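You operate a simulated robot arm through the tools that you are given. There is no shell and no other tool. Be economical: measure what you need, move in short steps, check, and stop when the job is done.

You run a simulated robot arm. Do the job below in one go: nothing can be reset, and whatever is moved stays where it is left.

Task
Turn the red SET knob down to 8, open RELIEF, pump till the orange flag pops up, then release.
Fine: RELIEF and RELEASE all the way, and left open; leave the other levers and the white BLEED knob alone.

Only the result counts: the job must be done as asked and must still hold three seconds after the hand-in. Knocking over, shifting, dropping, spilling or breaking anything else fails it.

Robot
A 6-joint arm with a two-finger parallel gripper, fixed in place. Base frame: the origin is at the foot of the arm, x ahead of it, y to its left, z up. Readings come in mm, degrees, newtons and seconds.
Its first joint turns from -66.0 to 66.0 degrees. Payload 2.9 kg.
The tool frame sits at the grasp point between the pads (the TCP): z along the fingers, y along the line on which they close. The tips reach 30 mm beyond it. The gripper opens to 110 mm. The fingers are 20 mm wide and 10 mm thick; the gripper's body (48 by 112 mm) begins 55 mm behind the TCP.
Orientation is told as [roll, pitch, yaw] about the base's x, y, z axes, in that order, counted from this pose: with the fingers straight down and closing along the base's y, the tool's x points along the base's -x, its y along +y and its z along -z.

Tools
- The arm moves only by the tool play_rows. Its argument "steps" is a list that holds one entry, the list of rows, each a list of 7 numbers: the turn, a rotation vector about the tool's x, y, z in units of 5 degrees (1.0 is 5 degrees), then the shift along the tool's x, y, z in units of 25 mm (1.0 is 25 mm), then the opening, from 0 (shut) to 1 (fully open). In form: [[[wx, wy, wz, x, y, z, fingers], ...]]. A call has 1 to 8 rows; each row shifts and turns the commanded pose from where the row before left it, along the tool's axes as they then stand. A call with a number of a shift or a turn outside -1 to 1 is refused whole. Rows are played at 5 a second. More than 50 mm and 8.6 degrees between two rows, or a gripper value outside its range, and nothing of the call is played. Where a pose cannot be reached the arm comes as near as it can. A force on the tool above 40 N (or 10 N above the force at the start of the call, whichever is more), or a blocked arm, ends the call early, and 0.2 s more pass. The fingers move at their own pace (about 108 mm/s each) and stop on an object; they squeeze with about 30 N. The grip force told is the motor's: it shows also when the fingers shut on nothing. Time passes only in rows, and 0.2 s behind the last, so rows that do not move let the fingers close. The reply holds the time, the measured pose of the TCP, the force on the tool along the base axes, the opening and the grip force, in the units named above and with some noise.
- Cameras (640 x 400 px; columns grow to the right, rows downward): "scene" is fixed at [61, 417.9, 1405.1]; the picture's right is [-0.90, -0.43, 0.00], its down [-0.16, 0.33, -0.93] and it looks along [0.40, -0.84, -0.37] (base axes); focal length 315 px, centre (320, 200). "wrist" rides on the gripper at [72, 17, -103] in the tool frame; the picture's right is [-0.23, 0.97, 0.00], its down [-0.76, -0.18, -0.62] and it looks along [-0.61, -0.14, 0.78] (tool axes); focal length 222 px, centre (320, 200). There is no depth. A picture from a camera that has moved, and an enlarged one, comes with that camera's place and axes in the base frame and with its lens.
- snapshot(camera): a new picture of that camera. No time passes.
- zoom(camera, box): a new picture of the part [left, top, right, bottom] of that camera's present view, enlarged. No time passes.
- hand_in(): hands the job in; it is judged then, once.

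Work in short steps. Places have to be worked out from the pictures, the camera data and where the tool is seen: move nearer, look again, correct. Check each grasp and each placing, and mend what went wrong. You have 120 turns and 64 pictures in all, those below and enlarged ones among them. Open the gripper and draw the arm clear of the work before you hand the job in, unless the task says otherwise; then end with one line.

The tools are called after "Emit:" as name(argument=value, ...) on one line, values as JSON. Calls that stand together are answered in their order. play_rows: Moves the arm, as the interface text tells. Its arguments: {"type":"object","properties":{"steps":{"type":"array","items":{"type":"array","items":{"type":"array","items":{"type":"number"}}}}},"required":["steps"]} The other tools are called the same way: snapshot (camera) takes a picture; zoom (camera, box) takes an enlarged picture of a part of a camera's view; hand_in () hands the job in.

At the start:

```text
clock: 0.0
tcp_pos: [313.8, -49.5, 1325.9]
ee_rot: [0.0, -0.1, -0.1]
force: [-0.8, 0.1, -0.1]
opening: 110.0
gripper_force: 0.2
```

scene: 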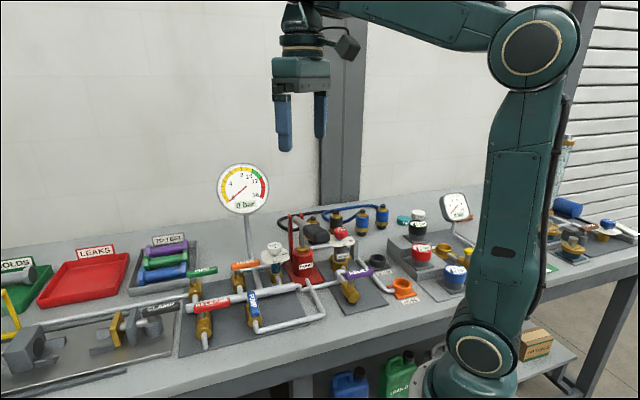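
wrist: 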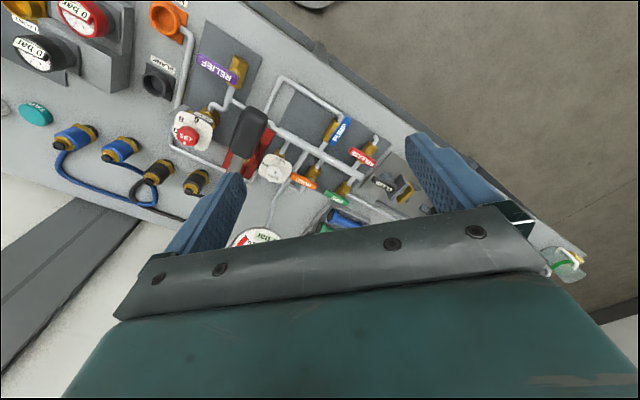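

I'll start by enlarging the pump area in both views to find each part.

Emit:
zoom(camera="scene", box=[170, 200, 430, 362])

Emit:
zoom(camera="wrist", box=[140, 30, 420, 240])

```text
2.46 times, centred on (300, 281) of scene
camera zoom: at [61.0, 417.9, 1405.1], right [-0.9, -0.43, 0.0], down [-0.16, 0.33, -0.93], along [0.4, -0.84, -0.37], focal length 776 px, centre (369, 1)
```

zoom: 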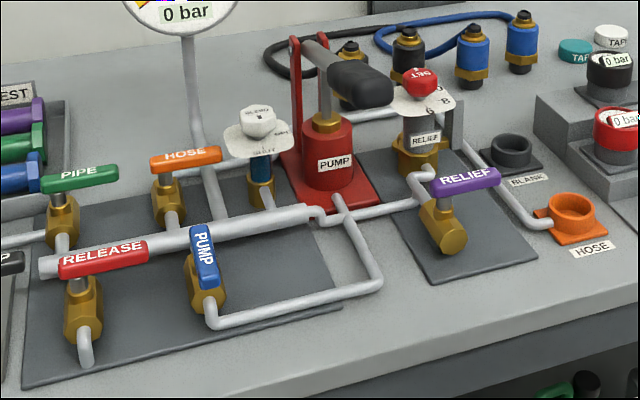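

```text
1.90 times, centred on (280, 135) of wrist
camera zoom: at [241.6, -31.6, 1428.4], right [0.23, 0.97, 0.0], down [0.76, -0.18, 0.62], along [0.61, -0.14, -0.78], focal length 423 px, centre (396, 324)
```

zoom: 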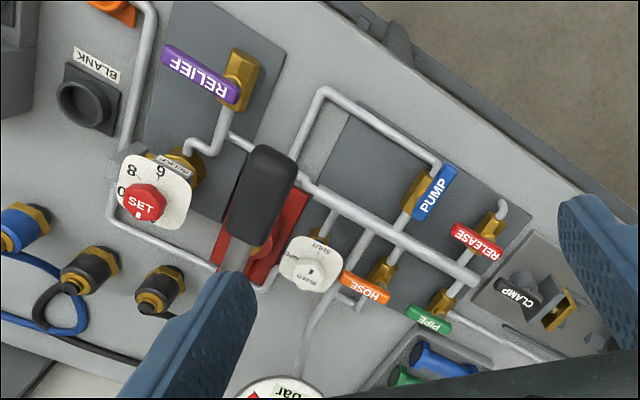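

The SET knob triangulates to about (364, -351, 972). I'll move the hand over the pump area, staying high, for a closer look.

Emit:
play_rows(steps=[[[0, 0, 0, 0.3, -1, 0.6, 1], [0, 0, 0, 0.3, -1, 0.6, 1], [0, 0, 0, 0.3, -1, 0.6, 1], [0, 0, 0, 0.3, -1, 0.6, 1], [0, 0, 0, 0.3, -1, 0.6, 1], [0, 0, 0, 0.3, -1, 0.6, 1], [0, 0, 0, 0.3, -1, 0.6, 1], [0, 0, 0, 0.3, -1, 0.6, 1]]])

Emit:
snapshot(camera="wrist")

Emit:
zoom(camera="scene", box=[270, 200, 400, 281])

```text
clock: 1.8
tcp_pos: [253.4, -250.0, 1204.8]
ee_rot: [-0.1, 0.0, -0.1]
force: [0.0, -0.1, 0.5]
opening: 109.9
gripper_force: 0.1
```

```text
59 pictures are left
camera wrist: at [181.8, -232.0, 1308.6], right [0.23, 0.97, 0.0], down [0.76, -0.18, 0.62], along [0.61, -0.14, -0.78], focal length 222 px, centre (320, 200)
```

wrist: 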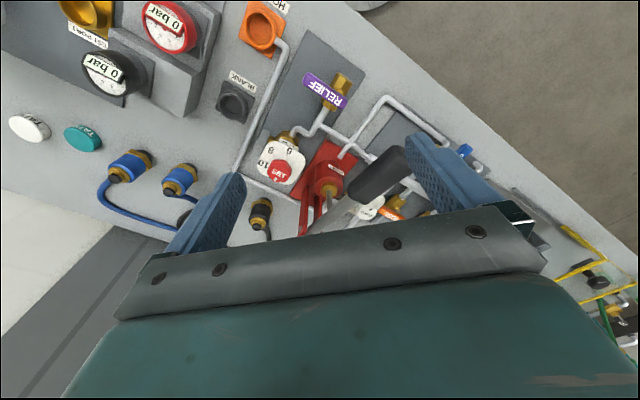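

```text
4.92 times, centred on (335, 240) of scene
camera zoom: at [61.0, 417.9, 1405.1], right [-0.9, -0.43, 0.0], down [-0.16, 0.33, -0.93], along [0.4, -0.84, -0.37], focal length 1552 px, centre (246, 1)
```

zoom: 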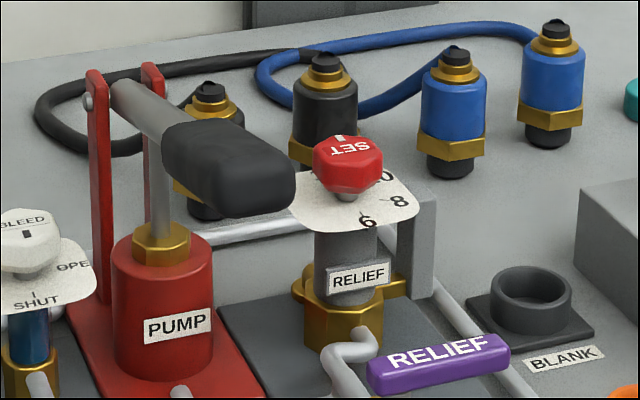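

The hand is clear of everything; I'll enlarge the relief/SET area in the wrist view.

Emit:
zoom(camera="wrist", box=[230, 60, 390, 220])

```text
2.50 times, centred on (310, 140) of wrist
camera zoom: at [181.8, -232.0, 1308.6], right [0.23, 0.97, 0.0], down [0.76, -0.18, 0.62], along [0.61, -0.14, -0.78], focal length 555 px, centre (345, 350)
```

zoom: 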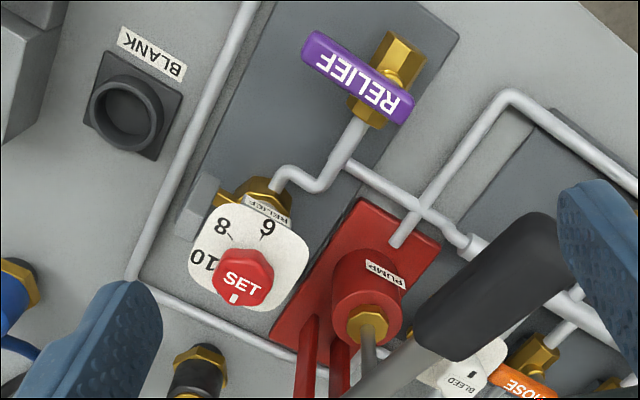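

Both views agree on the SET knob at (358, -344, 980), with numbers 6, 8, 10 rising counter-clockwise from above. I'll go to about 90 mm above it and look again.

Emit:
play_rows(steps=[[[0, 0, 0, -0.697, -0.627, 0.9, 0.7], [0, 0, 0, -0.697, -0.627, 0.9, 0.7], [0, 0, 0, -0.697, -0.627, 0.9, 0.7], [0, 0, 0, -0.697, -0.627, 0.9, 0.7], [0, 0, 0, -0.697, -0.627, 0.9, 0.7], [0, 0, 0, -0.697, -0.627, 0.9, 0.7]]])

Emit:
zoom(camera="wrist", box=[240, 60, 400, 220])

Emit:
snapshot(camera="scene")

```text
clock: 3.2
tcp_pos: [356.8, -343.4, 1071.6]
ee_rot: [0.1, -0.1, 0.0]
force: [-0.5, 0.1, -0.6]
opening: 77.1
gripper_force: 0.0
```

```text
2.50 times, centred on (320, 140) of wrist
camera zoom: at [285.8, -325.1, 1173.8], right [0.23, 0.97, 0.0], down [0.76, -0.18, 0.62], along [0.61, -0.14, -0.78], focal length 555 px, centre (320, 350)
```

zoom: 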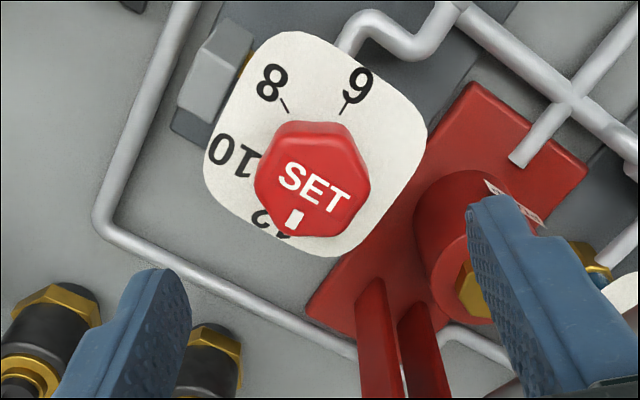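

```text
55 pictures are left
```

scene: 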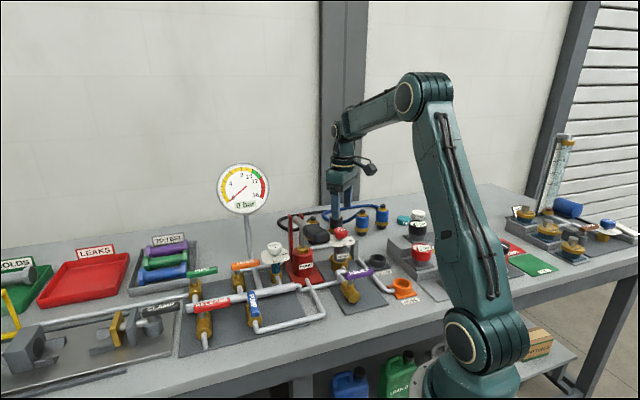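

The pointer is at 12 and the numbers sit 60° apart, so 8 is 120° clockwise from here. I'll yaw +18° to line up with the knob's flats and descend so the tips are around the knob, above the dial plate.

Emit:
play_rows(steps=[[[0, 0, -0.9, -0.06, -0.03, 0, 0.7], [0, 0, -0.9, 0, 0, 0.3, 0.7], [0, 0, -0.9, 0, 0, 0.4, 0.7], [0, 0, -0.9, 0, 0, 0.5, 0.7], [0, 0, 0, 0, 0, 0.5, 0.7], [0, 0, 0, 0, 0, 0.5, 0.7], [0, 0, 0, 0, 0, 0.5, 0.7], [0, 0, 0, 0, 0, 0, 0.7]]])

Emit:
zoom(camera="wrist", box=[200, 60, 440, 240])

Emit:
zoom(camera="scene", box=[290, 190, 400, 260])

```text
clock: 5.0
tcp_pos: [359.9, -344.4, 1002.2]
ee_rot: [0.0, -0.1, 18.0]
force: [0.4, 1.2, 0.3]
opening: 77.3
gripper_force: 0.0
```

```text
2.22 times, centred on (320, 150) of wrist
camera zoom: at [286.1, -350.2, 1105.5], right [-0.09, 1.0, 0.0], down [0.78, 0.07, 0.62], along [0.62, 0.05, -0.78], focal length 494 px, centre (320, 311)
```

zoom: 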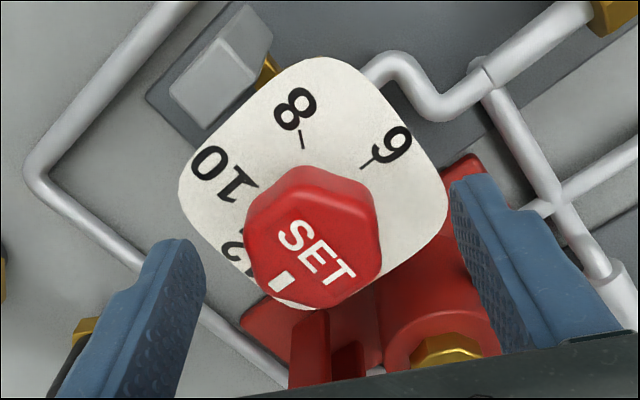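

```text
5.71 times, centred on (345, 225) of scene
camera zoom: at [61.0, 417.9, 1405.1], right [-0.9, -0.43, 0.0], down [-0.16, 0.33, -0.93], along [0.4, -0.84, -0.37], focal length 1801 px, centre (177, 57)
```

zoom: 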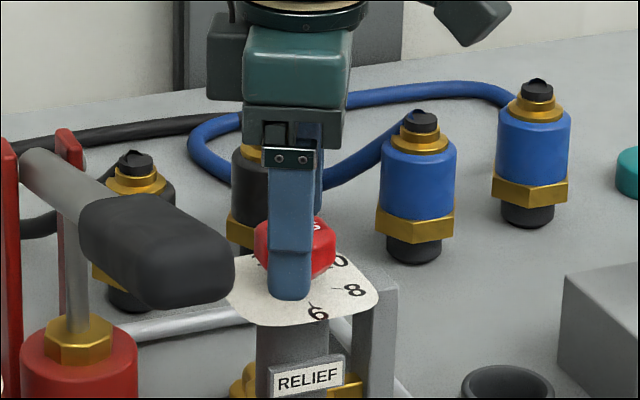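

The flats face the fingers and the tips clear the plate, so I'll close on the knob.

Emit:
play_rows(steps=[[[0, 0, 0, 0, 0, 0, 0.3], [0, 0, 0, 0, 0, 0, 0.2], [0, 0, 0, 0, 0, 0, 0.2]]])

Emit:
zoom(camera="wrist", box=[200, 60, 440, 240])

```text
clock: 5.8
tcp_pos: [359.9, -346.0, 1002.7]
ee_rot: [-0.1, -0.3, 17.8]
force: [5.5, -16.2, -7.6]
opening: 38.9
gripper_force: 45.4
```

```text
2.22 times, centred on (320, 150) of wrist
camera zoom: at [286.4, -351.4, 1105.7], right [-0.08, 1.0, 0.0], down [0.78, 0.07, 0.63], along [0.62, 0.05, -0.78], focal length 494 px, centre (320, 311)
```

zoom: 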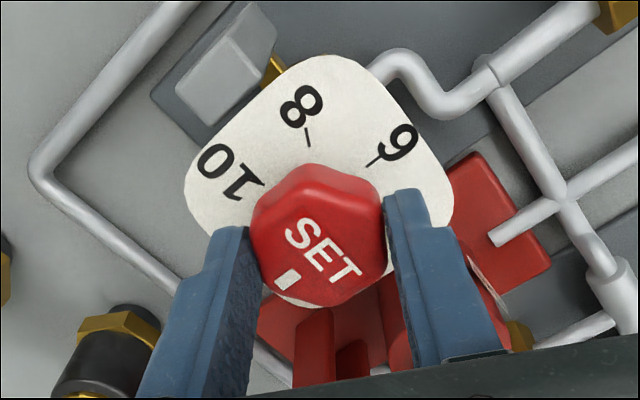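

It's gripped at 39 mm with a small side load toward -y. I'll recentre 2 mm and turn the first 40° clockwise.

Emit:
play_rows(steps=[[[0, 0, 0, 0, -0.07, 0, 0.2], [0, 0, 1, 0, 0, 0, 0.2], [0, 0, 1, 0, 0, 0, 0.2], [0, 0, 1, 0, 0, 0, 0.2], [0, 0, 1, 0, 0, 0, 0.2], [0, 0, 1, 0, 0, 0, 0.2], [0, 0, 1, 0, 0, 0, 0.2]]])

Emit:
zoom(camera="wrist", box=[200, 60, 440, 240])

```text
clock: 7.4
tcp_pos: [359.7, -346.8, 1003.3]
ee_rot: [0.0, -0.1, -12.1]
force: [-2.8, -14.3, 0.6]
opening: 39.0
gripper_force: 45.1
```

```text
2.22 times, centred on (320, 150) of wrist
camera zoom: at [293.6, -313.7, 1106.0], right [0.43, 0.9, 0.0], down [0.71, -0.33, 0.62], along [0.56, -0.27, -0.78], focal length 494 px, centre (320, 311)
```

zoom: 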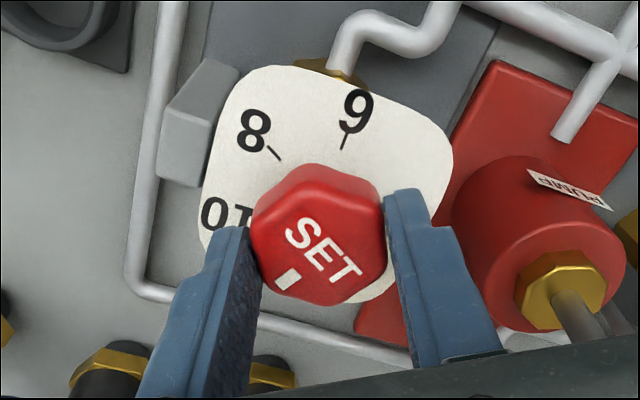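

The knob turns with the gripper and 30° is done. I'll ease the side load and carry on.

Emit:
play_rows(steps=[[[0, 0, 1, 0, -0.07, 0, 0.2], [0, 0, 1, 0, 0, 0, 0.2], [0, 0, 1, 0, 0, 0, 0.2], [0, 0, 1, 0, 0, 0, 0.2], [0, 0, 1, 0, 0, 0, 0.2], [0, 0, 1, 0, 0, 0, 0.2], [0, 0, 1, 0, 0, 0, 0.2], [0, 0, 1, 0, 0, 0, 0.2]]])

Emit:
play_rows(steps=[[[0, 0, 1, 0, 0, 0, 0.2], [0, 0, 1, 0, 0, 0, 0.2], [0, 0, 1, 0, 0, 0, 0.2], [0, 0, 1, 0, 0, 0, 0.2], [0, 0, 1, 0, 0, 0, 0.2], [0, 0, 1, 0, 0, 0, 0.2], [0, 0, 1, 0, 0, 0, 0.2], [0, 0, 1, 0, 0, 0, 0.2]]])

Emit:
zoom(camera="wrist", box=[200, 60, 440, 240])

```text
clock: 9.2
tcp_pos: [360.1, -346.7, 1003.2]
ee_rot: [0.0, 0.2, -51.9]
force: [2.5, 20.6, 6.8]
opening: 38.8
gripper_force: 45.3
```

```text
clock: 11.0
tcp_pos: [360.7, -347.2, 1003.9]
ee_rot: [0.1, 0.1, -91.8]
force: [3.6, 28.2, 7.8]
opening: 38.9
gripper_force: 44.7
```

```text
2.22 times, centred on (320, 150) of wrist
camera zoom: at [380.5, -273.6, 1106.3], right [0.97, -0.26, 0.0], down [-0.2, -0.76, 0.62], along [-0.16, -0.6, -0.78], focal length 494 px, centre (320, 311)
```

zoom: 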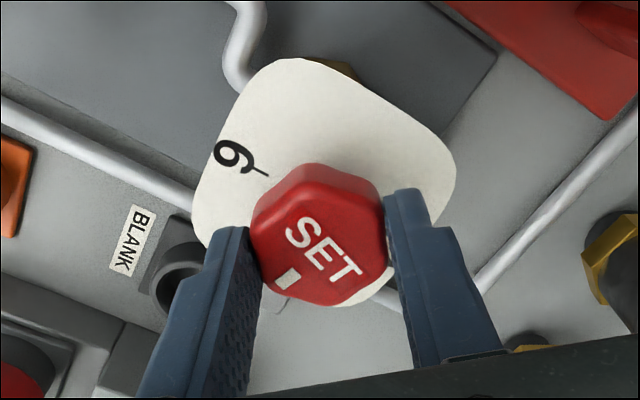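

The knob has turned 110° and the mark is roughly 10° short of the 8 tick. I'll turn 10° more, then open and rise to inspect.

Emit:
play_rows(steps=[[[0, 0, 1, 0, 0, 0, 0.2], [0, 0, 1, 0, 0, 0, 0.2], [0, 0, 0, 0, 0, 0, 0.2], [0, 0, 0, 0, 0, 0, 0.7], [0, 0, 0, 0, 0, 0, 0.7], [0, 0, 0, 0, 0, -0.8, 0.7], [0, 0, 0, 0, 0, -1, 0.7], [0, 0, 0, 0, 0, -1, 0.7]]])

Emit:
zoom(camera="wrist", box=[240, 60, 400, 220])

```text
clock: 12.8
tcp_pos: [360.1, -347.6, 1073.0]
ee_rot: [0.0, 0.1, -102.0]
force: [0.4, 0.0, 0.0]
opening: 77.2
gripper_force: 0.0
```

```text
2.50 times, centred on (320, 140) of wrist
camera zoom: at [392.1, -279.4, 1176.0], right [0.91, -0.42, 0.0], down [-0.33, -0.71, 0.62], along [-0.26, -0.56, -0.78], focal length 555 px, centre (320, 350)
```

zoom: 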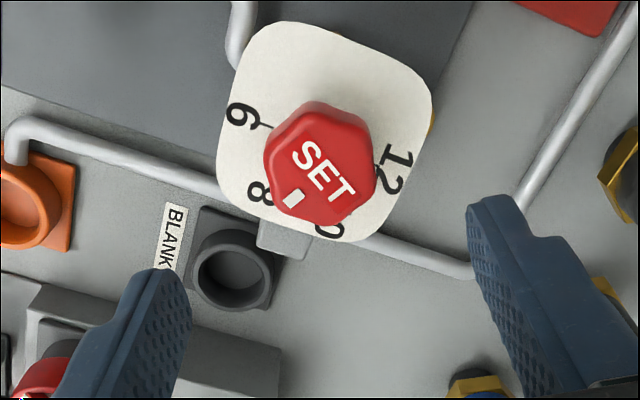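

Computed angles put the mark within a few degrees of 8. I'll enlarge further from both cameras to check the exact alignment.

Emit:
zoom(camera="wrist", box=[285, 60, 365, 110])

Emit:
zoom(camera="wrist", box=[290, 85, 365, 160])

Emit:
zoom(camera="scene", box=[310, 210, 374, 250])

```text
8.00 times, centred on (325, 85) of wrist
camera zoom: at [392.1, -279.4, 1176.0], right [0.91, -0.42, 0.0], down [-0.33, -0.71, 0.62], along [-0.26, -0.56, -0.78], focal length 1777 px, centre (280, 1120)
```

zoom: 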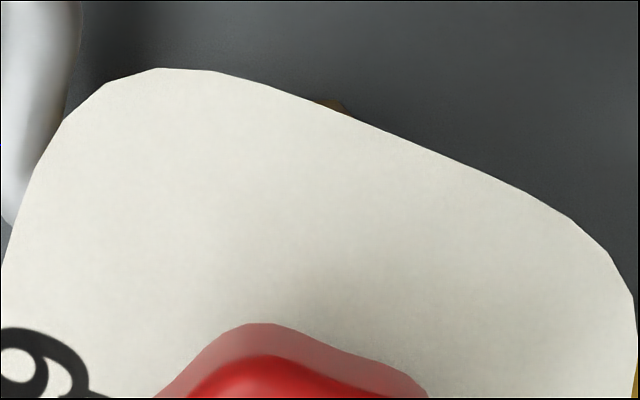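

```text
5.33 times, centred on (328, 122) of wrist
camera zoom: at [392.1, -279.4, 1176.0], right [0.91, -0.42, 0.0], down [-0.33, -0.71, 0.62], along [-0.26, -0.56, -0.78], focal length 1185 px, centre (280, 613)
```

zoom: 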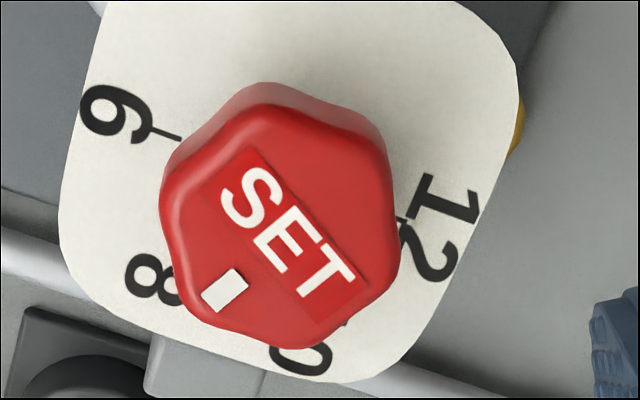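

```text
10.00 times, centred on (342, 230) of scene
camera zoom: at [60.9, 417.9, 1405.1], right [-0.9, -0.43, 0.0], down [-0.16, 0.33, -0.93], along [0.4, -0.84, -0.37], focal length 3152 px, centre (100, -100)
```

zoom: 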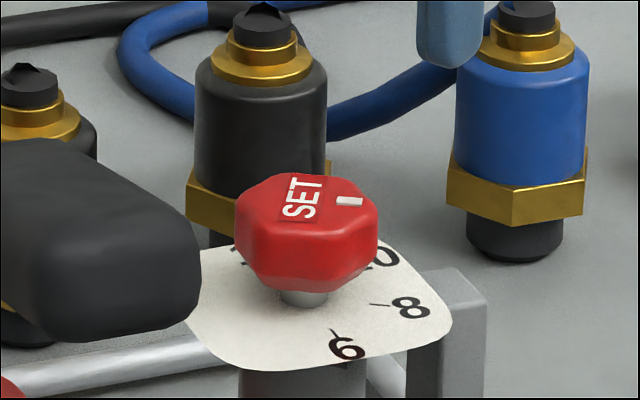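

The estimates scatter between 0 and 7° short of 8. I'll swing the hand back so the camera looks from the 8 side, where tick and mark are both unobstructed.

Emit:
play_rows(steps=[[[0, 0, -1, 0, 0, 0, 0.7], [0, 0, -1, 0, 0, 0, 0.7], [0, 0, -1, 0, 0, 0, 0.7], [0, 0, -1, 0, 0, 0, 0.7], [0, 0, -1, 0, 0, 0, 0.7], [0, 0, -1, 0, 0, 0, 0.7], [0, 0, -1, 0, 0, 0, 0.7], [0, 0, -1, 0, 0, 0, 0.7]]])

Emit:
play_rows(steps=[[[0, 0, -1, 0, 0, 0, 0.7], [0, 0, -1, 0, 0, 0, 0.7], [0, 0, -1, 0, 0, 0, 0.7], [0, 0, -1, 0, 0, 0, 0.7], [0, 0, -1, 0, 0, 0, 0.7], [0, 0, -1, 0, 0, 0, 0.7], [0, 0, -1, 0, 0, 0, 0.7], [0, 0, -1, 0, 0, 0, 0.7]]])

Emit:
play_rows(steps=[[[0, 0, -1, 0, 0, 0, 0.7], [0, 0, -1, 0, 0, 0, 0.7], [0, 0, -1, 0, 0, 0, 0.7], [0, 0, -1, 0, 0, 0, 0.7], [0, 0, -1, 0, 0, 0, 0.7], [0, 0, -1, 0, 0, 0, 0.7], [0, 0, -1, 0, 0, 0, 0.7], [0, 0, -1, 0, 0, 0, 0.7]]])

Emit:
zoom(camera="wrist", box=[270, 70, 370, 150])

```text
clock: 14.6
tcp_pos: [359.9, -348.1, 1072.4]
ee_rot: [0.2, 0.0, -61.9]
force: [0.2, 0.5, 0.6]
opening: 76.6
gripper_force: 0.0
```

```text
clock: 16.4
tcp_pos: [359.6, -348.8, 1072.5]
ee_rot: [0.0, -0.1, -21.9]
force: [0.3, -0.3, 0.7]
opening: 76.9
gripper_force: 0.0
```

```text
clock: 18.2
tcp_pos: [359.4, -348.1, 1072.6]
ee_rot: [0.1, -0.1, 18.1]
force: [0.6, -0.2, 0.6]
opening: 76.9
gripper_force: 0.0
```

```text
5.00 times, centred on (320, 110) of wrist
camera zoom: at [286.5, -353.3, 1175.9], right [-0.09, 1.0, 0.0], down [0.78, 0.07, 0.62], along [0.62, 0.05, -0.78], focal length 1111 px, centre (320, 650)
```

zoom: 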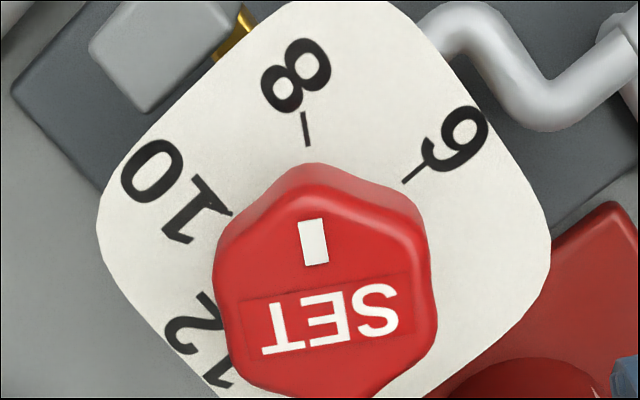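

The mark lines up with the 8 tick to within about 3°, so SET is done. Next I'll move over the RELIEF lever, at about (260, -242), higher up and with fingers closed.

Emit:
play_rows(steps=[[[0, 0, 0.9, 0, 0, -0.8, 0.7], [0, 0, 0.9, 0, 0, -0.8, 0.5], [0, 0, 0.9, 0, 0, -0.4, 0], [0, 0, 0.9, 0, 0, 0, 0], [0, 0, 0, 0.89, 0.98, 0, 0], [0, 0, 0, 0.89, 0.98, 0, 0], [0, 0, 0, 0.89, 0.98, 0, 0], [0, 0, 0, 0.89, 0.98, 0, 0]]])

Emit:
snapshot(camera="wrist")

Emit:
zoom(camera="scene", box=[260, 200, 420, 300])

```text
clock: 20.0
tcp_pos: [270.0, -249.5, 1121.7]
ee_rot: [0.0, -0.1, 0.1]
force: [0.8, 0.3, 0.4]
opening: 0.0
gripper_force: 29.9
```

```text
44 pictures are left
camera wrist: at [198.7, -231.7, 1224.8], right [0.23, 0.97, 0.0], down [0.76, -0.18, 0.62], along [0.61, -0.14, -0.78], focal length 222 px, centre (320, 200)
```

wrist: 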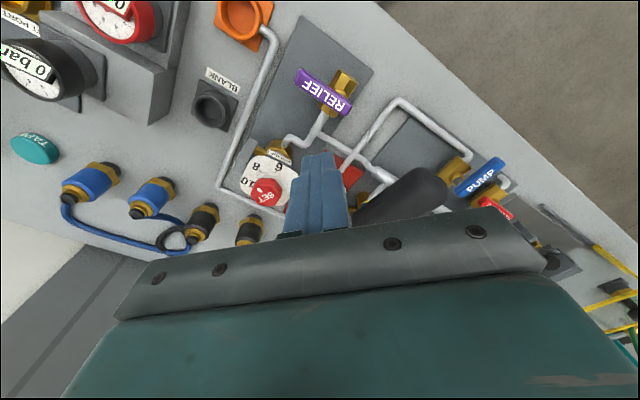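

```text
4.00 times, centred on (340, 250) of scene
camera zoom: at [61.0, 417.9, 1405.1], right [-0.9, -0.43, 0.0], down [-0.16, 0.33, -0.93], along [0.4, -0.84, -0.37], focal length 1261 px, centre (240, 0)
```

zoom: 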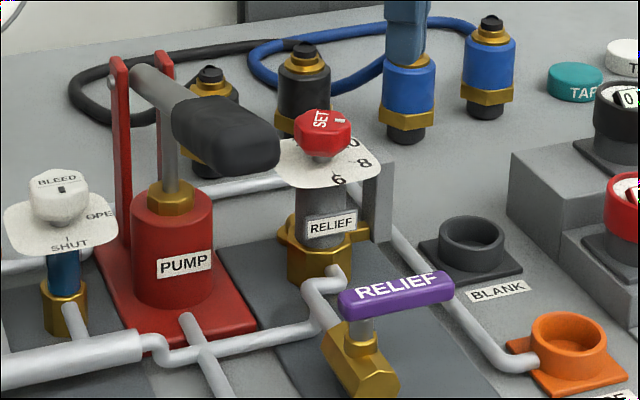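

I can see the lever's stem on the valve near its left (scene) end. I'll enlarge the wrist view for accurate end points.

Emit:
zoom(camera="wrist", box=[280, 55, 376, 115])

```text
6.67 times, centred on (328, 85) of wrist
camera zoom: at [198.7, -231.7, 1224.8], right [0.23, 0.97, 0.0], down [0.76, -0.18, 0.62], along [0.61, -0.14, -0.78], focal length 1481 px, centre (267, 967)
```

zoom: 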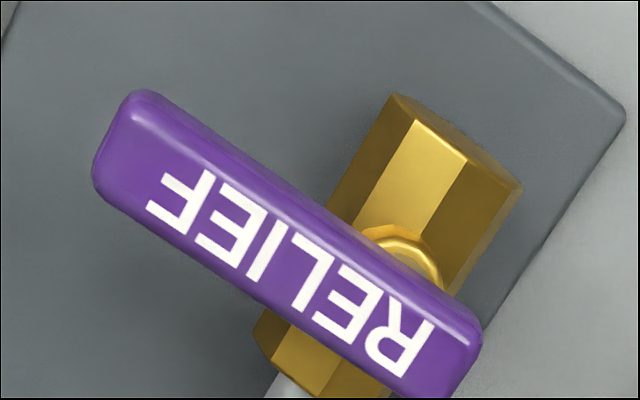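

Triangulation puts the lever top at z≈937, with the bench here at about 860. The lever runs from (289, -215) at the pivot end to the tip at (240, -266), with the pivot near (280, -224). PUMP, which is open, shows that open is a quarter turn counter-clockwise. I'll place the closed fingers beside the lever on its clockwise side.

Emit:
play_rows(steps=[[[0, 0, 1, 0.9, 0.3, 0, 0], [0, 0, 1, 0.9, 0.14, 0, 0], [0, 0, 1, 0, 0, 0.5, 0], [0, 0, 1, 0, 0, 1, 0], [0, 0, 1, 0, 0, 1, 0], [0, 0, 1, 0, 0, 1, 0], [0, 0, 1, 0, 0, 1, 0], [0, 0, 1, 0, 0, 0, 0]]])

Emit:
play_rows(steps=[[[0, 0, 0.8, 0, 0, 0, 0], [0, 0, 0, 0, 0, 0, 0]]])

Emit:
snapshot(camera="wrist")

Emit:
zoom(camera="scene", box=[300, 200, 428, 280])

```text
clock: 21.8
tcp_pos: [225.8, -237.3, 1008.9]
ee_rot: [0.2, -0.1, -40.1]
force: [0.1, 0.2, -0.1]
opening: 0.1
gripper_force: 30.4
```

```text
clock: 22.4
tcp_pos: [225.9, -237.2, 1009.8]
ee_rot: [0.0, 0.0, -44.1]
force: [0.2, 0.4, -0.8]
opening: 0.1
gripper_force: 30.0
```

```text
41 pictures are left
camera wrist: at [186.8, -173.7, 1113.0], right [0.84, 0.54, 0.0], down [0.42, -0.66, 0.62], along [0.34, -0.52, -0.78], focal length 222 px, centre (320, 200)
```

wrist: 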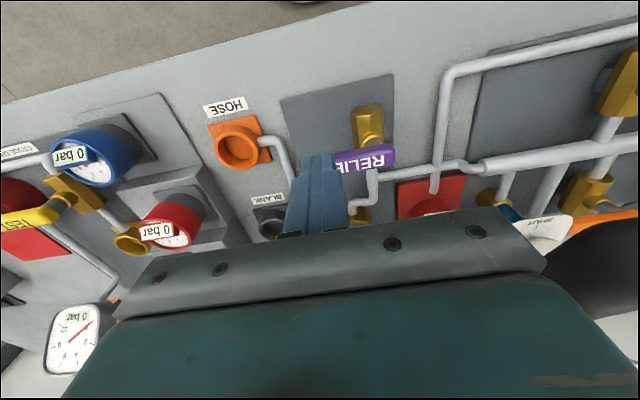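

```text
5.00 times, centred on (364, 240) of scene
camera zoom: at [61.0, 417.9, 1405.1], right [-0.9, -0.43, 0.0], down [-0.16, 0.33, -0.93], along [0.4, -0.84, -0.37], focal length 1576 px, centre (100, 0)
```

zoom: 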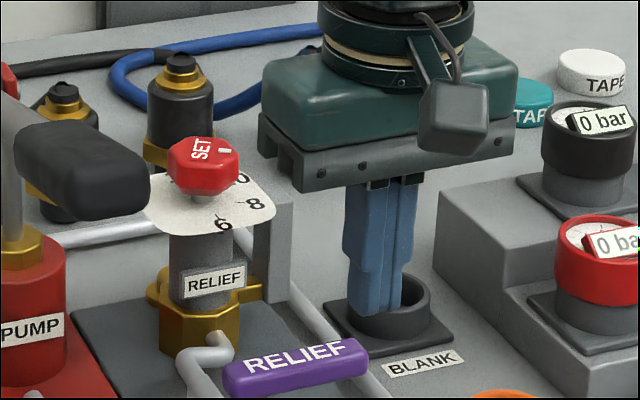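

The projection agrees: lowered here, the fingers land beside the lever on the base side. I'll descend to TCP z≈953.

Emit:
play_rows(steps=[[[0, 0, 0, 0.1, 0, 0.6, 0], [0, 0, 0, 0, 0, 0.6, 0], [0, 0, 0, 0, 0, 0.6, 0], [0, 0, 0, 0, 0, 0.47, 0], [0, 0, 0, 0, 0, 0, 0]]])

Emit:
zoom(camera="wrist", box=[240, 60, 420, 220])

Emit:
zoom(camera="scene", box=[300, 220, 428, 300])

```text
clock: 23.6
tcp_pos: [224.5, -235.1, 954.0]
ee_rot: [0.0, 0.0, -43.9]
force: [0.8, 0.6, 0.5]
opening: 0.0
gripper_force: 30.0
```

```text
2.50 times, centred on (330, 140) of wrist
camera zoom: at [185.2, -171.7, 1056.5], right [0.84, 0.54, 0.0], down [0.42, -0.66, 0.62], along [0.34, -0.52, -0.78], focal length 555 px, centre (295, 350)
```

zoom: 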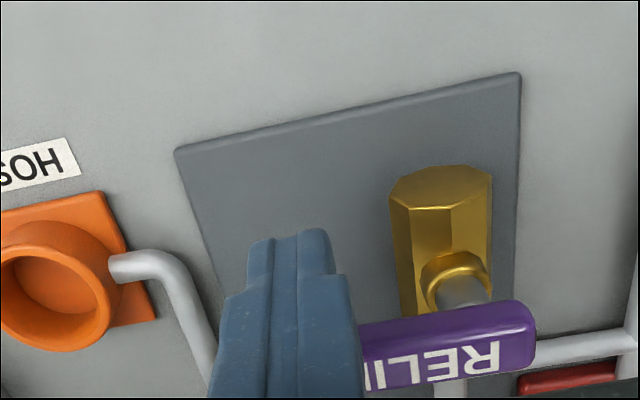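

```text
5.00 times, centred on (364, 260) of scene
camera zoom: at [61.0, 417.9, 1405.1], right [-0.9, -0.43, 0.0], down [-0.16, 0.33, -0.93], along [0.4, -0.84, -0.37], focal length 1576 px, centre (100, -100)
```

zoom: 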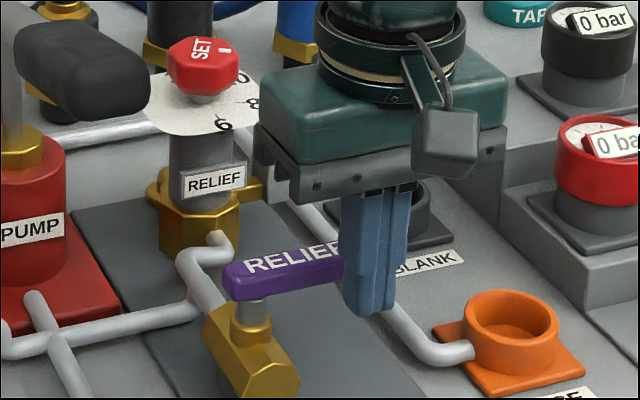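

The fingers are beside the lever with good overlap. I'll move in to contact, then sweep counter-clockwise about the pivot.

Emit:
play_rows(steps=[[[0, 0, 0, -0.4, 0, 0, 0], [0, 0, -1, -0.16, -0.063, 0, 0], [0, 0, -1, -0.16, -0.063, 0, 0], [0, 0, -1, -0.16, -0.063, 0, 0], [0, 0, -1, -0.16, -0.063, 0, 0], [0, 0, -1, -0.16, -0.063, 0, 0], [0, 0, -1, -0.16, -0.063, 0, 0], [0, 0, -1, -0.16, -0.063, 0, 0]]])

Emit:
zoom(camera="scene", box=[300, 220, 428, 300])

```text
clock: 24.6
tcp_pos: [233.5, -248.2, 952.1]
ee_rot: [0.3, 1.1, -29.3]
force: [-7.5, 8.2, 6.9]
opening: 0.0
gripper_force: 30.0
stopped in row 5: the force on the tool passed its limit (the readings are from after the stop); the commanded pose is now the measured one
```

```text
5.00 times, centred on (364, 260) of scene
camera zoom: at [60.7, 418.2, 1405.0], right [-0.9, -0.43, 0.0], down [-0.16, 0.33, -0.93], along [0.4, -0.84, -0.37], focal length 1576 px, centre (100, -100)
```

zoom: 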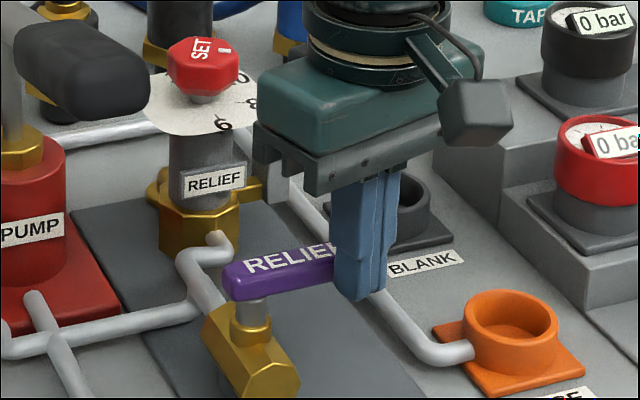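

The push hit the force limit without the lever visibly turning, so that may be the closed-side stop. I'll look closely at PUMP, which is open, to see which way its lever points from its pivot.

Emit:
zoom(camera="scene", box=[180, 250, 300, 350])

```text
4.00 times, centred on (240, 300) of scene
camera zoom: at [60.7, 418.2, 1405.0], right [-0.9, -0.43, 0.0], down [-0.16, 0.33, -0.93], along [0.4, -0.84, -0.37], focal length 1261 px, centre (640, -200)
```

zoom: 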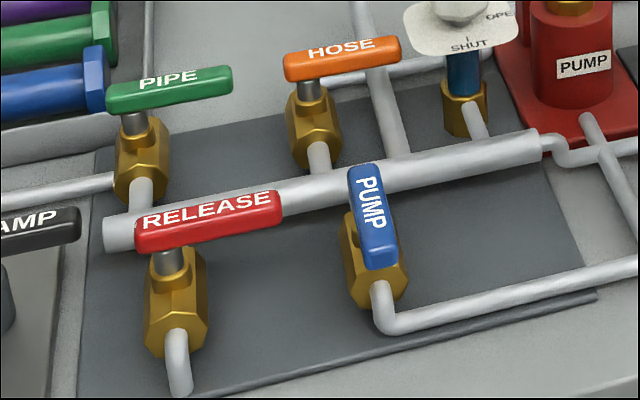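

PUMP's label starts at its pivot, which is the far end, so open levers point clockwise from closed. I pushed RELIEF against its closed stop, so I'll back off, rise, and come to the other side.

Emit:
play_rows(steps=[[[0, 0, 0, 0.5, 0, 0, 0], [0, 0, 0, 0, 0, -1, 0], [0, 0, -1, 0, 0, -1, 0], [0, 0, -1, 0, 0, -0.6, 0], [0, 0, -1, 0, 0, 0, 0], [0, 0, -1, 0, 0, 0, 0], [0, 0, -1, 0, 0, 0, 0], [0, 0, -1, 0, 0, 0, 0]]])

Emit:
play_rows(steps=[[[0, 0, -1, 0, 0, 0, 0], [0, 0, -1, 0, 0, 0, 0], [0, 0, -1, 0, 0, 0, 0], [0, 0, -1, 0, 0, 0, 0], [0, 0, -1, 0, 0, 0, 0], [0, 0, -1, 0, 0, 0, 0], [0, 0, -1, 0, 0, 0, 0], [0, 0, -1, 0, 0, 0, 0]]])

Emit:
play_rows(steps=[[[0, 0, -1, -0.1, -0.8, 0, 0], [0, 0, 0, -0.1, -0.8, 0, 0], [0, 0, 0, -0.1, -0.8, 0, 0], [0, 0, 0, 0, 0, 0, 0]]])

Emit:
snapshot(camera="wrist")

Emit:
zoom(camera="scene", box=[300, 220, 428, 300])

```text
clock: 26.4
tcp_pos: [224.4, -245.3, 1017.5]
ee_rot: [0.8, 0.6, 0.8]
force: [-0.5, -0.2, -0.3]
opening: 0.0
gripper_force: 30.4
```

```text
clock: 28.2
tcp_pos: [225.2, -244.4, 1017.6]
ee_rot: [0.9, -0.1, 40.8]
force: [0.2, 0.5, -0.1]
opening: 0.4
gripper_force: 29.8
```

```text
clock: 29.2
tcp_pos: [272.0, -281.4, 1017.0]
ee_rot: [0.9, -0.1, 45.7]
force: [1.0, 0.0, 0.6]
opening: 0.1
gripper_force: 30.4
```

```text
35 pictures are left
camera wrist: at [211.3, -322.5, 1119.7], right [-0.54, 0.84, 0.02], down [0.67, 0.41, 0.62], along [0.52, 0.35, -0.78], focal length 222 px, centre (320, 200)
```

wrist: 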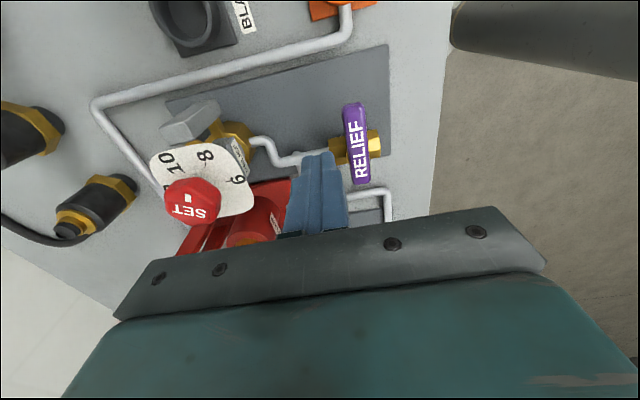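

```text
5.00 times, centred on (364, 260) of scene
camera zoom: at [61.0, 417.9, 1405.1], right [-0.9, -0.43, 0.0], down [-0.16, 0.33, -0.93], along [0.4, -0.84, -0.37], focal length 1576 px, centre (100, -100)
```

zoom: 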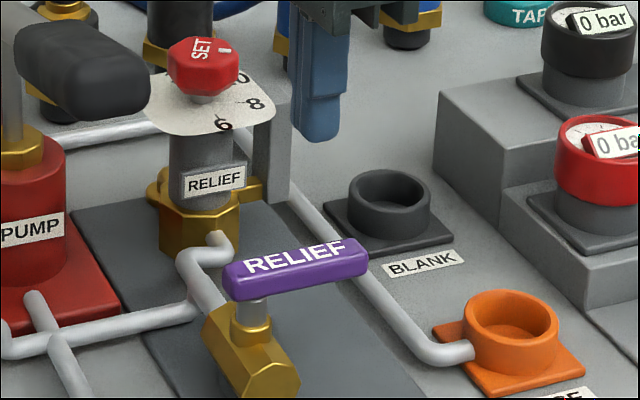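

The lever is back at its original position and the fingers have about 14 mm of clearance on the far side. I'll descend and sweep clockwise.

Emit:
play_rows(steps=[[[0, 0, 0, 0, 0, 0.7, 0], [0, 0, 0, 0, 0, 0.7, 0], [0, 0, 0, 0, 0, 0.7, 0], [0, 0, 0, 0, 0, 0.45, 0], [0, 0, 0, 0, 0.4, 0, 0], [0, 0, 1, 0.063, 0.16, 0, 0], [0, 0, 1, 0.063, 0.16, 0, 0], [0, 0, 1, 0.063, 0.16, 0, 0]]])

Emit:
zoom(camera="wrist", box=[240, 60, 440, 220])

```text
clock: 31.0
tcp_pos: [251.5, -267.6, 953.1]
ee_rot: [0.9, 0.2, 30.6]
force: [0.7, -0.5, 0.8]
opening: 0.0
gripper_force: 30.3
```

```text
2.50 times, centred on (340, 140) of wrist
camera zoom: at [183.1, -290.8, 1057.0], right [-0.3, 0.95, 0.01], down [0.75, 0.23, 0.62], along [0.59, 0.2, -0.79], focal length 555 px, centre (270, 350)
```

zoom: 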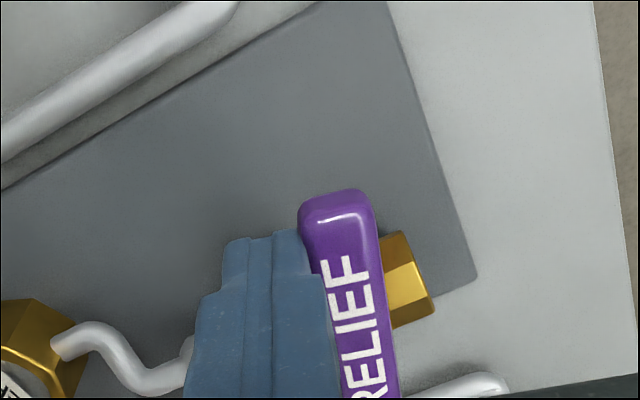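

The lever is turning freely clockwise, so I'll continue the sweep.

Emit:
play_rows(steps=[[[0, 0, 1, 0.063, 0.16, 0, 0], [0, 0, 1, 0.063, 0.16, 0, 0], [0, 0, 1, 0.063, 0.16, 0, 0], [0, 0, 1, 0.063, 0.16, 0, 0], [0, 0, 1, 0.063, 0.16, 0, 0], [0, 0, 1, 0.063, 0.16, 0, 0], [0, 0, 1, 0.063, 0.16, 0, 0], [0, 0, 1, 0.063, 0.16, 0, 0]]])

Emit:
play_rows(steps=[[[0, 0, 1, 0.063, 0.16, 0, 0], [0, 0, 1, 0.063, 0.16, 0, 0], [0, 0, 1, 0.063, 0.16, 0, 0], [0, 0, 1, 0.063, 0.16, 0, 0], [0, 0, 1, 0.063, 0.16, 0, 0], [0, 0, 1, 0.063, 0.16, 0, 0], [0, 0, 1, 0.063, 0.16, 0, 0]]])

Emit:
zoom(camera="wrist", box=[240, 60, 440, 220])

Emit:
zoom(camera="scene", box=[290, 230, 418, 310])

```text
clock: 32.8
tcp_pos: [234.5, -240.3, 953.9]
ee_rot: [0.6, 0.7, -9.4]
force: [-0.2, -0.9, 0.2]
opening: 0.0
gripper_force: 30.5
```

```text
clock: 34.4
tcp_pos: [233.9, -210.7, 953.8]
ee_rot: [0.2, 0.9, -44.4]
force: [0.2, -0.5, 0.1]
opening: 0.0
gripper_force: 29.8
```

```text
2.50 times, centred on (340, 140) of wrist
camera zoom: at [196.4, -148.6, 1058.6], right [0.84, 0.54, 0.0], down [0.43, -0.67, 0.61], along [0.33, -0.52, -0.79], focal length 555 px, centre (270, 350)
```

zoom: 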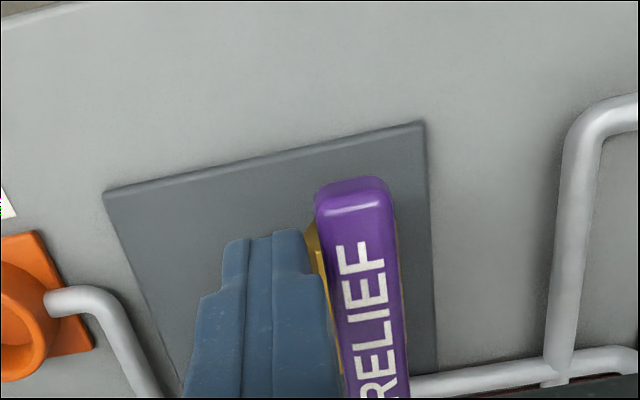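

```text
5.00 times, centred on (354, 270) of scene
camera zoom: at [61.0, 417.9, 1405.1], right [-0.9, -0.43, 0.0], down [-0.16, 0.33, -0.93], along [0.4, -0.84, -0.37], focal length 1576 px, centre (150, -150)
```

zoom: 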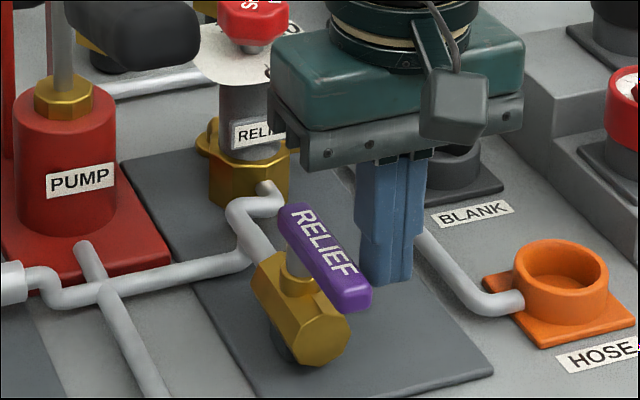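

It's nearly aligned with the valve body. I'll keep pushing until it meets its stop.

Emit:
play_rows(steps=[[[0, 0, 1, 0.063, 0.16, 0, 0], [0, 0, 1, 0.063, 0.16, 0, 0], [0, 0, 0.3, 0.02, 0.16, 0, 0], [0, 0, 0, 0, 0.12, 0, 0], [0, 0, 0, 0, 0.12, 0, 0], [0, 0, 0, 0, 0.12, 0, 0], [0, 0, 0, 0, 0.12, 0, 0]]])

Emit:
zoom(camera="wrist", box=[240, 60, 440, 220])

```text
clock: 35.3
tcp_pos: [234.6, -206.2, 954.7]
ee_rot: [-1.1, 0.7, -56.6]
force: [-9.8, -11.3, 1.4]
opening: 0.0
gripper_force: 29.7
stopped in row 4: the force on the tool passed its limit (the readings are from after the stop); the commanded pose is now the measured one
```

```text
2.50 times, centred on (340, 140) of wrist
camera zoom: at [212.8, -134.9, 1058.3], right [0.94, 0.34, -0.02], down [0.28, -0.73, 0.62], along [0.2, -0.59, -0.79], focal length 555 px, centre (270, 350)
```

zoom: 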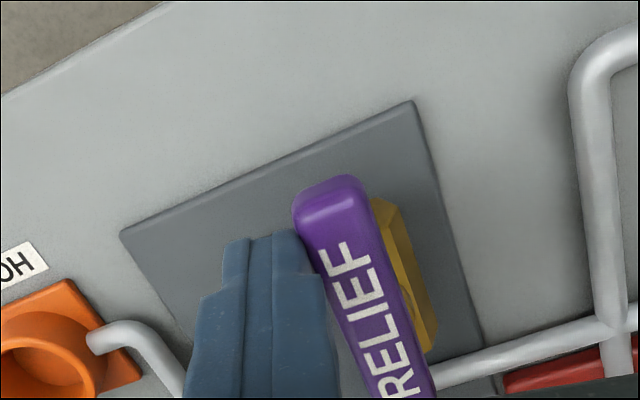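

RELIEF hit its open stop at 40 N and is parallel with the valve body. I'll back off, rise and rotate back for a look at the pump handle.

Emit:
play_rows(steps=[[[0, 0, 0, 0, -0.6, 0, 0], [0, 0, 0, 0, 0, -1, 0], [0, 0, -1, 0, 0, -1, 0], [0, 0, -1, 0, 0, -1, 0], [0, 0, -1, 0, 0, -1, 0], [0, 0, -1, 0, 0, -1, 0], [0, 0, -1, 0, 0, -1, 0], [0, 0, -1, 0, 0, -1, 0]]])

Emit:
play_rows(steps=[[[0, 0, -1, 0, 0, -1, 0], [0, 0, -1, 0, 0, -1, 0], [0, 0, -1, 0, 0, 0, 0], [0, 0, -1, 0, 0, 0, 0], [0, 0, -1, 0, 0, 0, 0], [0, 0, 0, 0, 0.5, 0, 0], [0, 0, 0, 0, 0.5, 0, 0]]])

Emit:
snapshot(camera="wrist")

Emit:
zoom(camera="scene", box=[260, 200, 388, 280])

```text
clock: 37.1
tcp_pos: [228.1, -212.0, 1130.3]
ee_rot: [-0.4, 1.1, -26.3]
force: [-0.3, -0.3, 0.7]
opening: 0.2
gripper_force: 30.7
```

```text
clock: 38.7
tcp_pos: [229.5, -187.7, 1180.6]
ee_rot: [0.1, 1.3, -1.5]
force: [-0.5, 0.4, -0.9]
opening: 0.0
gripper_force: 29.7
```

```text
29 pictures are left
camera wrist: at [160.6, -168.3, 1284.7], right [0.25, 0.97, 0.0], down [0.77, -0.2, 0.61], along [0.59, -0.15, -0.79], focal length 222 px, centre (320, 200)
```

wrist: 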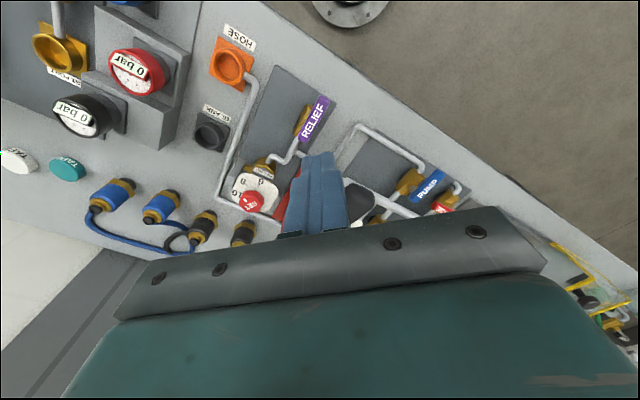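

```text
5.00 times, centred on (324, 240) of scene
camera zoom: at [61.0, 417.9, 1405.1], right [-0.9, -0.43, 0.0], down [-0.16, 0.33, -0.93], along [0.4, -0.84, -0.37], focal length 1576 px, centre (300, 0)
```

zoom: 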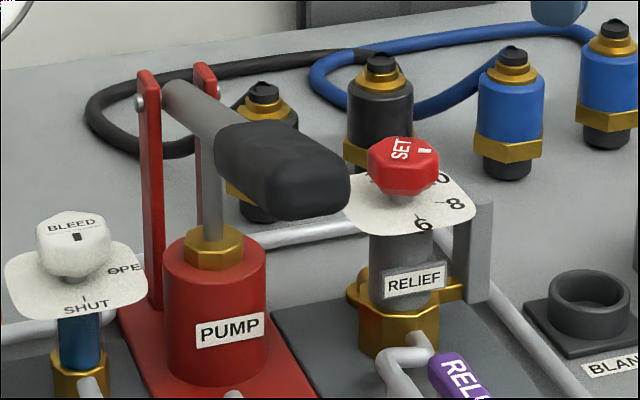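

RELIEF is aligned with its valve. The handle runs from a pivot near (475, -286, 1023) out along 140° to its end near (330, -166, 1060). I'll move above its outer part with the gripper open and turn across it.

Emit:
play_rows(steps=[[[0, -0.26, 0, -0.92, 0.09, 0, 0.3], [0, 0, 0, -0.92, 0.09, 0, 0.75], [0, 0, 0, -0.92, 0.09, 0, 0.75], [0, 0, 0, -0.92, 0.09, 0.6, 0.75], [0, 0, 0, -0.92, 0.09, 0.6, 0.75]]])

Emit:
play_rows(steps=[[[0, 0, 1, 0, 0, 0, 0.75], [0, 0, 1, 0, 0, 0, 0.75], [0, 0, 1, 0, 0, 0, 0.75], [0, 0, 1, 0, 0, 0, 0.75], [0, 0, 1, 0, 0, 0, 0.75], [0, 0, 1, 0, 0, 0, 0.75], [0, 0, 1, 0, 0, 0, 0.75], [0, 0, 0.6, 0, 0, 0, 0.75]]])

Emit:
snapshot(camera="wrist")

Emit:
zoom(camera="scene", box=[260, 180, 388, 260])

```text
clock: 39.9
tcp_pos: [345.4, -179.7, 1149.3]
ee_rot: [0.1, -0.1, -1.4]
force: [-0.3, 0.7, 0.5]
opening: 82.4
gripper_force: 0.1
```

```text
clock: 41.7
tcp_pos: [345.3, -180.2, 1149.3]
ee_rot: [0.3, -0.1, -39.5]
force: [0.4, -0.7, 0.5]
opening: 82.5
gripper_force: 0.1
```

```text
27 pictures are left
camera wrist: at [300.2, -120.2, 1252.8], right [0.79, 0.61, 0.0], down [0.47, -0.62, 0.62], along [0.38, -0.49, -0.78], focal length 222 px, centre (320, 200)
```

wrist: 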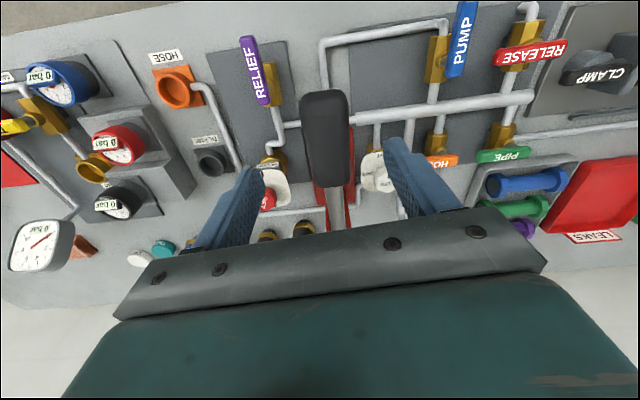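

```text
5.00 times, centred on (324, 220) of scene
camera zoom: at [61.0, 417.9, 1405.1], right [-0.9, -0.43, 0.0], down [-0.16, 0.33, -0.93], along [0.4, -0.84, -0.37], focal length 1576 px, centre (300, 100)
```

zoom: 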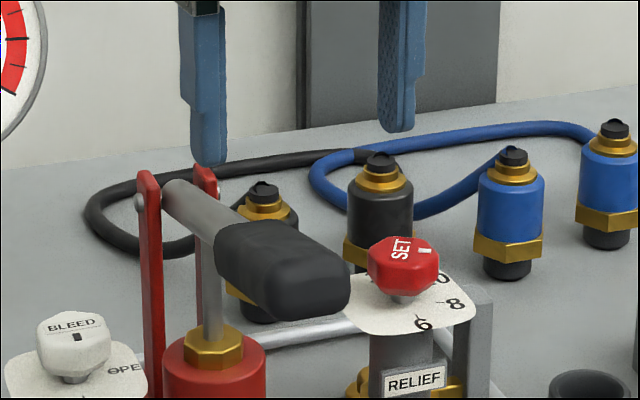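

The handle lies a few mm to +tool-y and runs at about 136°. I'll correct that and descend so the fingers straddle the grip.

Emit:
play_rows(steps=[[[0, 0, 0.8, 0, 0.24, 0, 0.75], [0, 0, 0, 0, 0, 0.8, 0.75], [0, 0, 0, 0, 0, 0.8, 0.75], [0, 0, 0, 0, 0, 0.8, 0.75], [0, 0, 0, 0, 0, 0.8, 0.75], [0, 0, 0, 0, 0, 0.5, 0.75], [0, 0, 0, 0, 0, 0, 0.75]]])

Emit:
snapshot(camera="wrist")

Emit:
zoom(camera="scene", box=[260, 180, 388, 260])

```text
clock: 43.3
tcp_pos: [348.8, -174.2, 1057.1]
ee_rot: [0.3, 0.0, -43.4]
force: [-0.3, 0.0, 0.3]
opening: 82.1
gripper_force: 0.1
```

```text
25 pictures are left
camera wrist: at [307.7, -112.3, 1160.2], right [0.83, 0.55, 0.0], down [0.43, -0.65, 0.62], along [0.35, -0.52, -0.78], focal length 222 px, centre (320, 200)
```

wrist: 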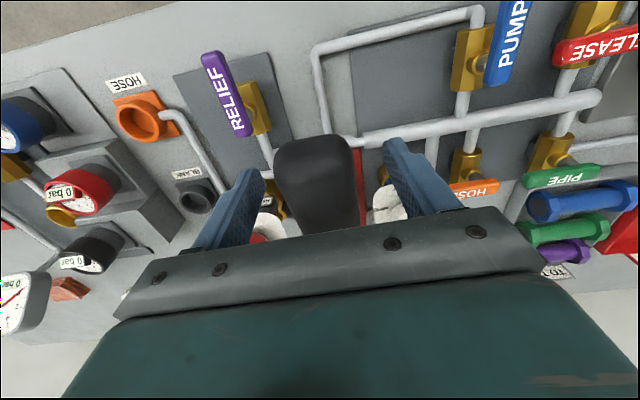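

```text
5.00 times, centred on (324, 220) of scene
camera zoom: at [61.0, 417.9, 1405.1], right [-0.9, -0.43, 0.0], down [-0.16, 0.33, -0.93], along [0.4, -0.84, -0.37], focal length 1576 px, centre (300, 100)
```

zoom: 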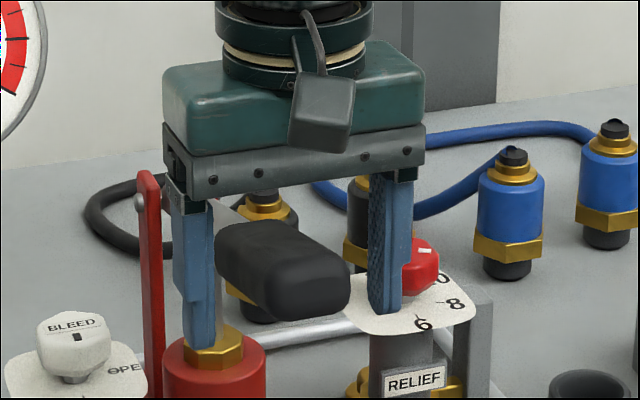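

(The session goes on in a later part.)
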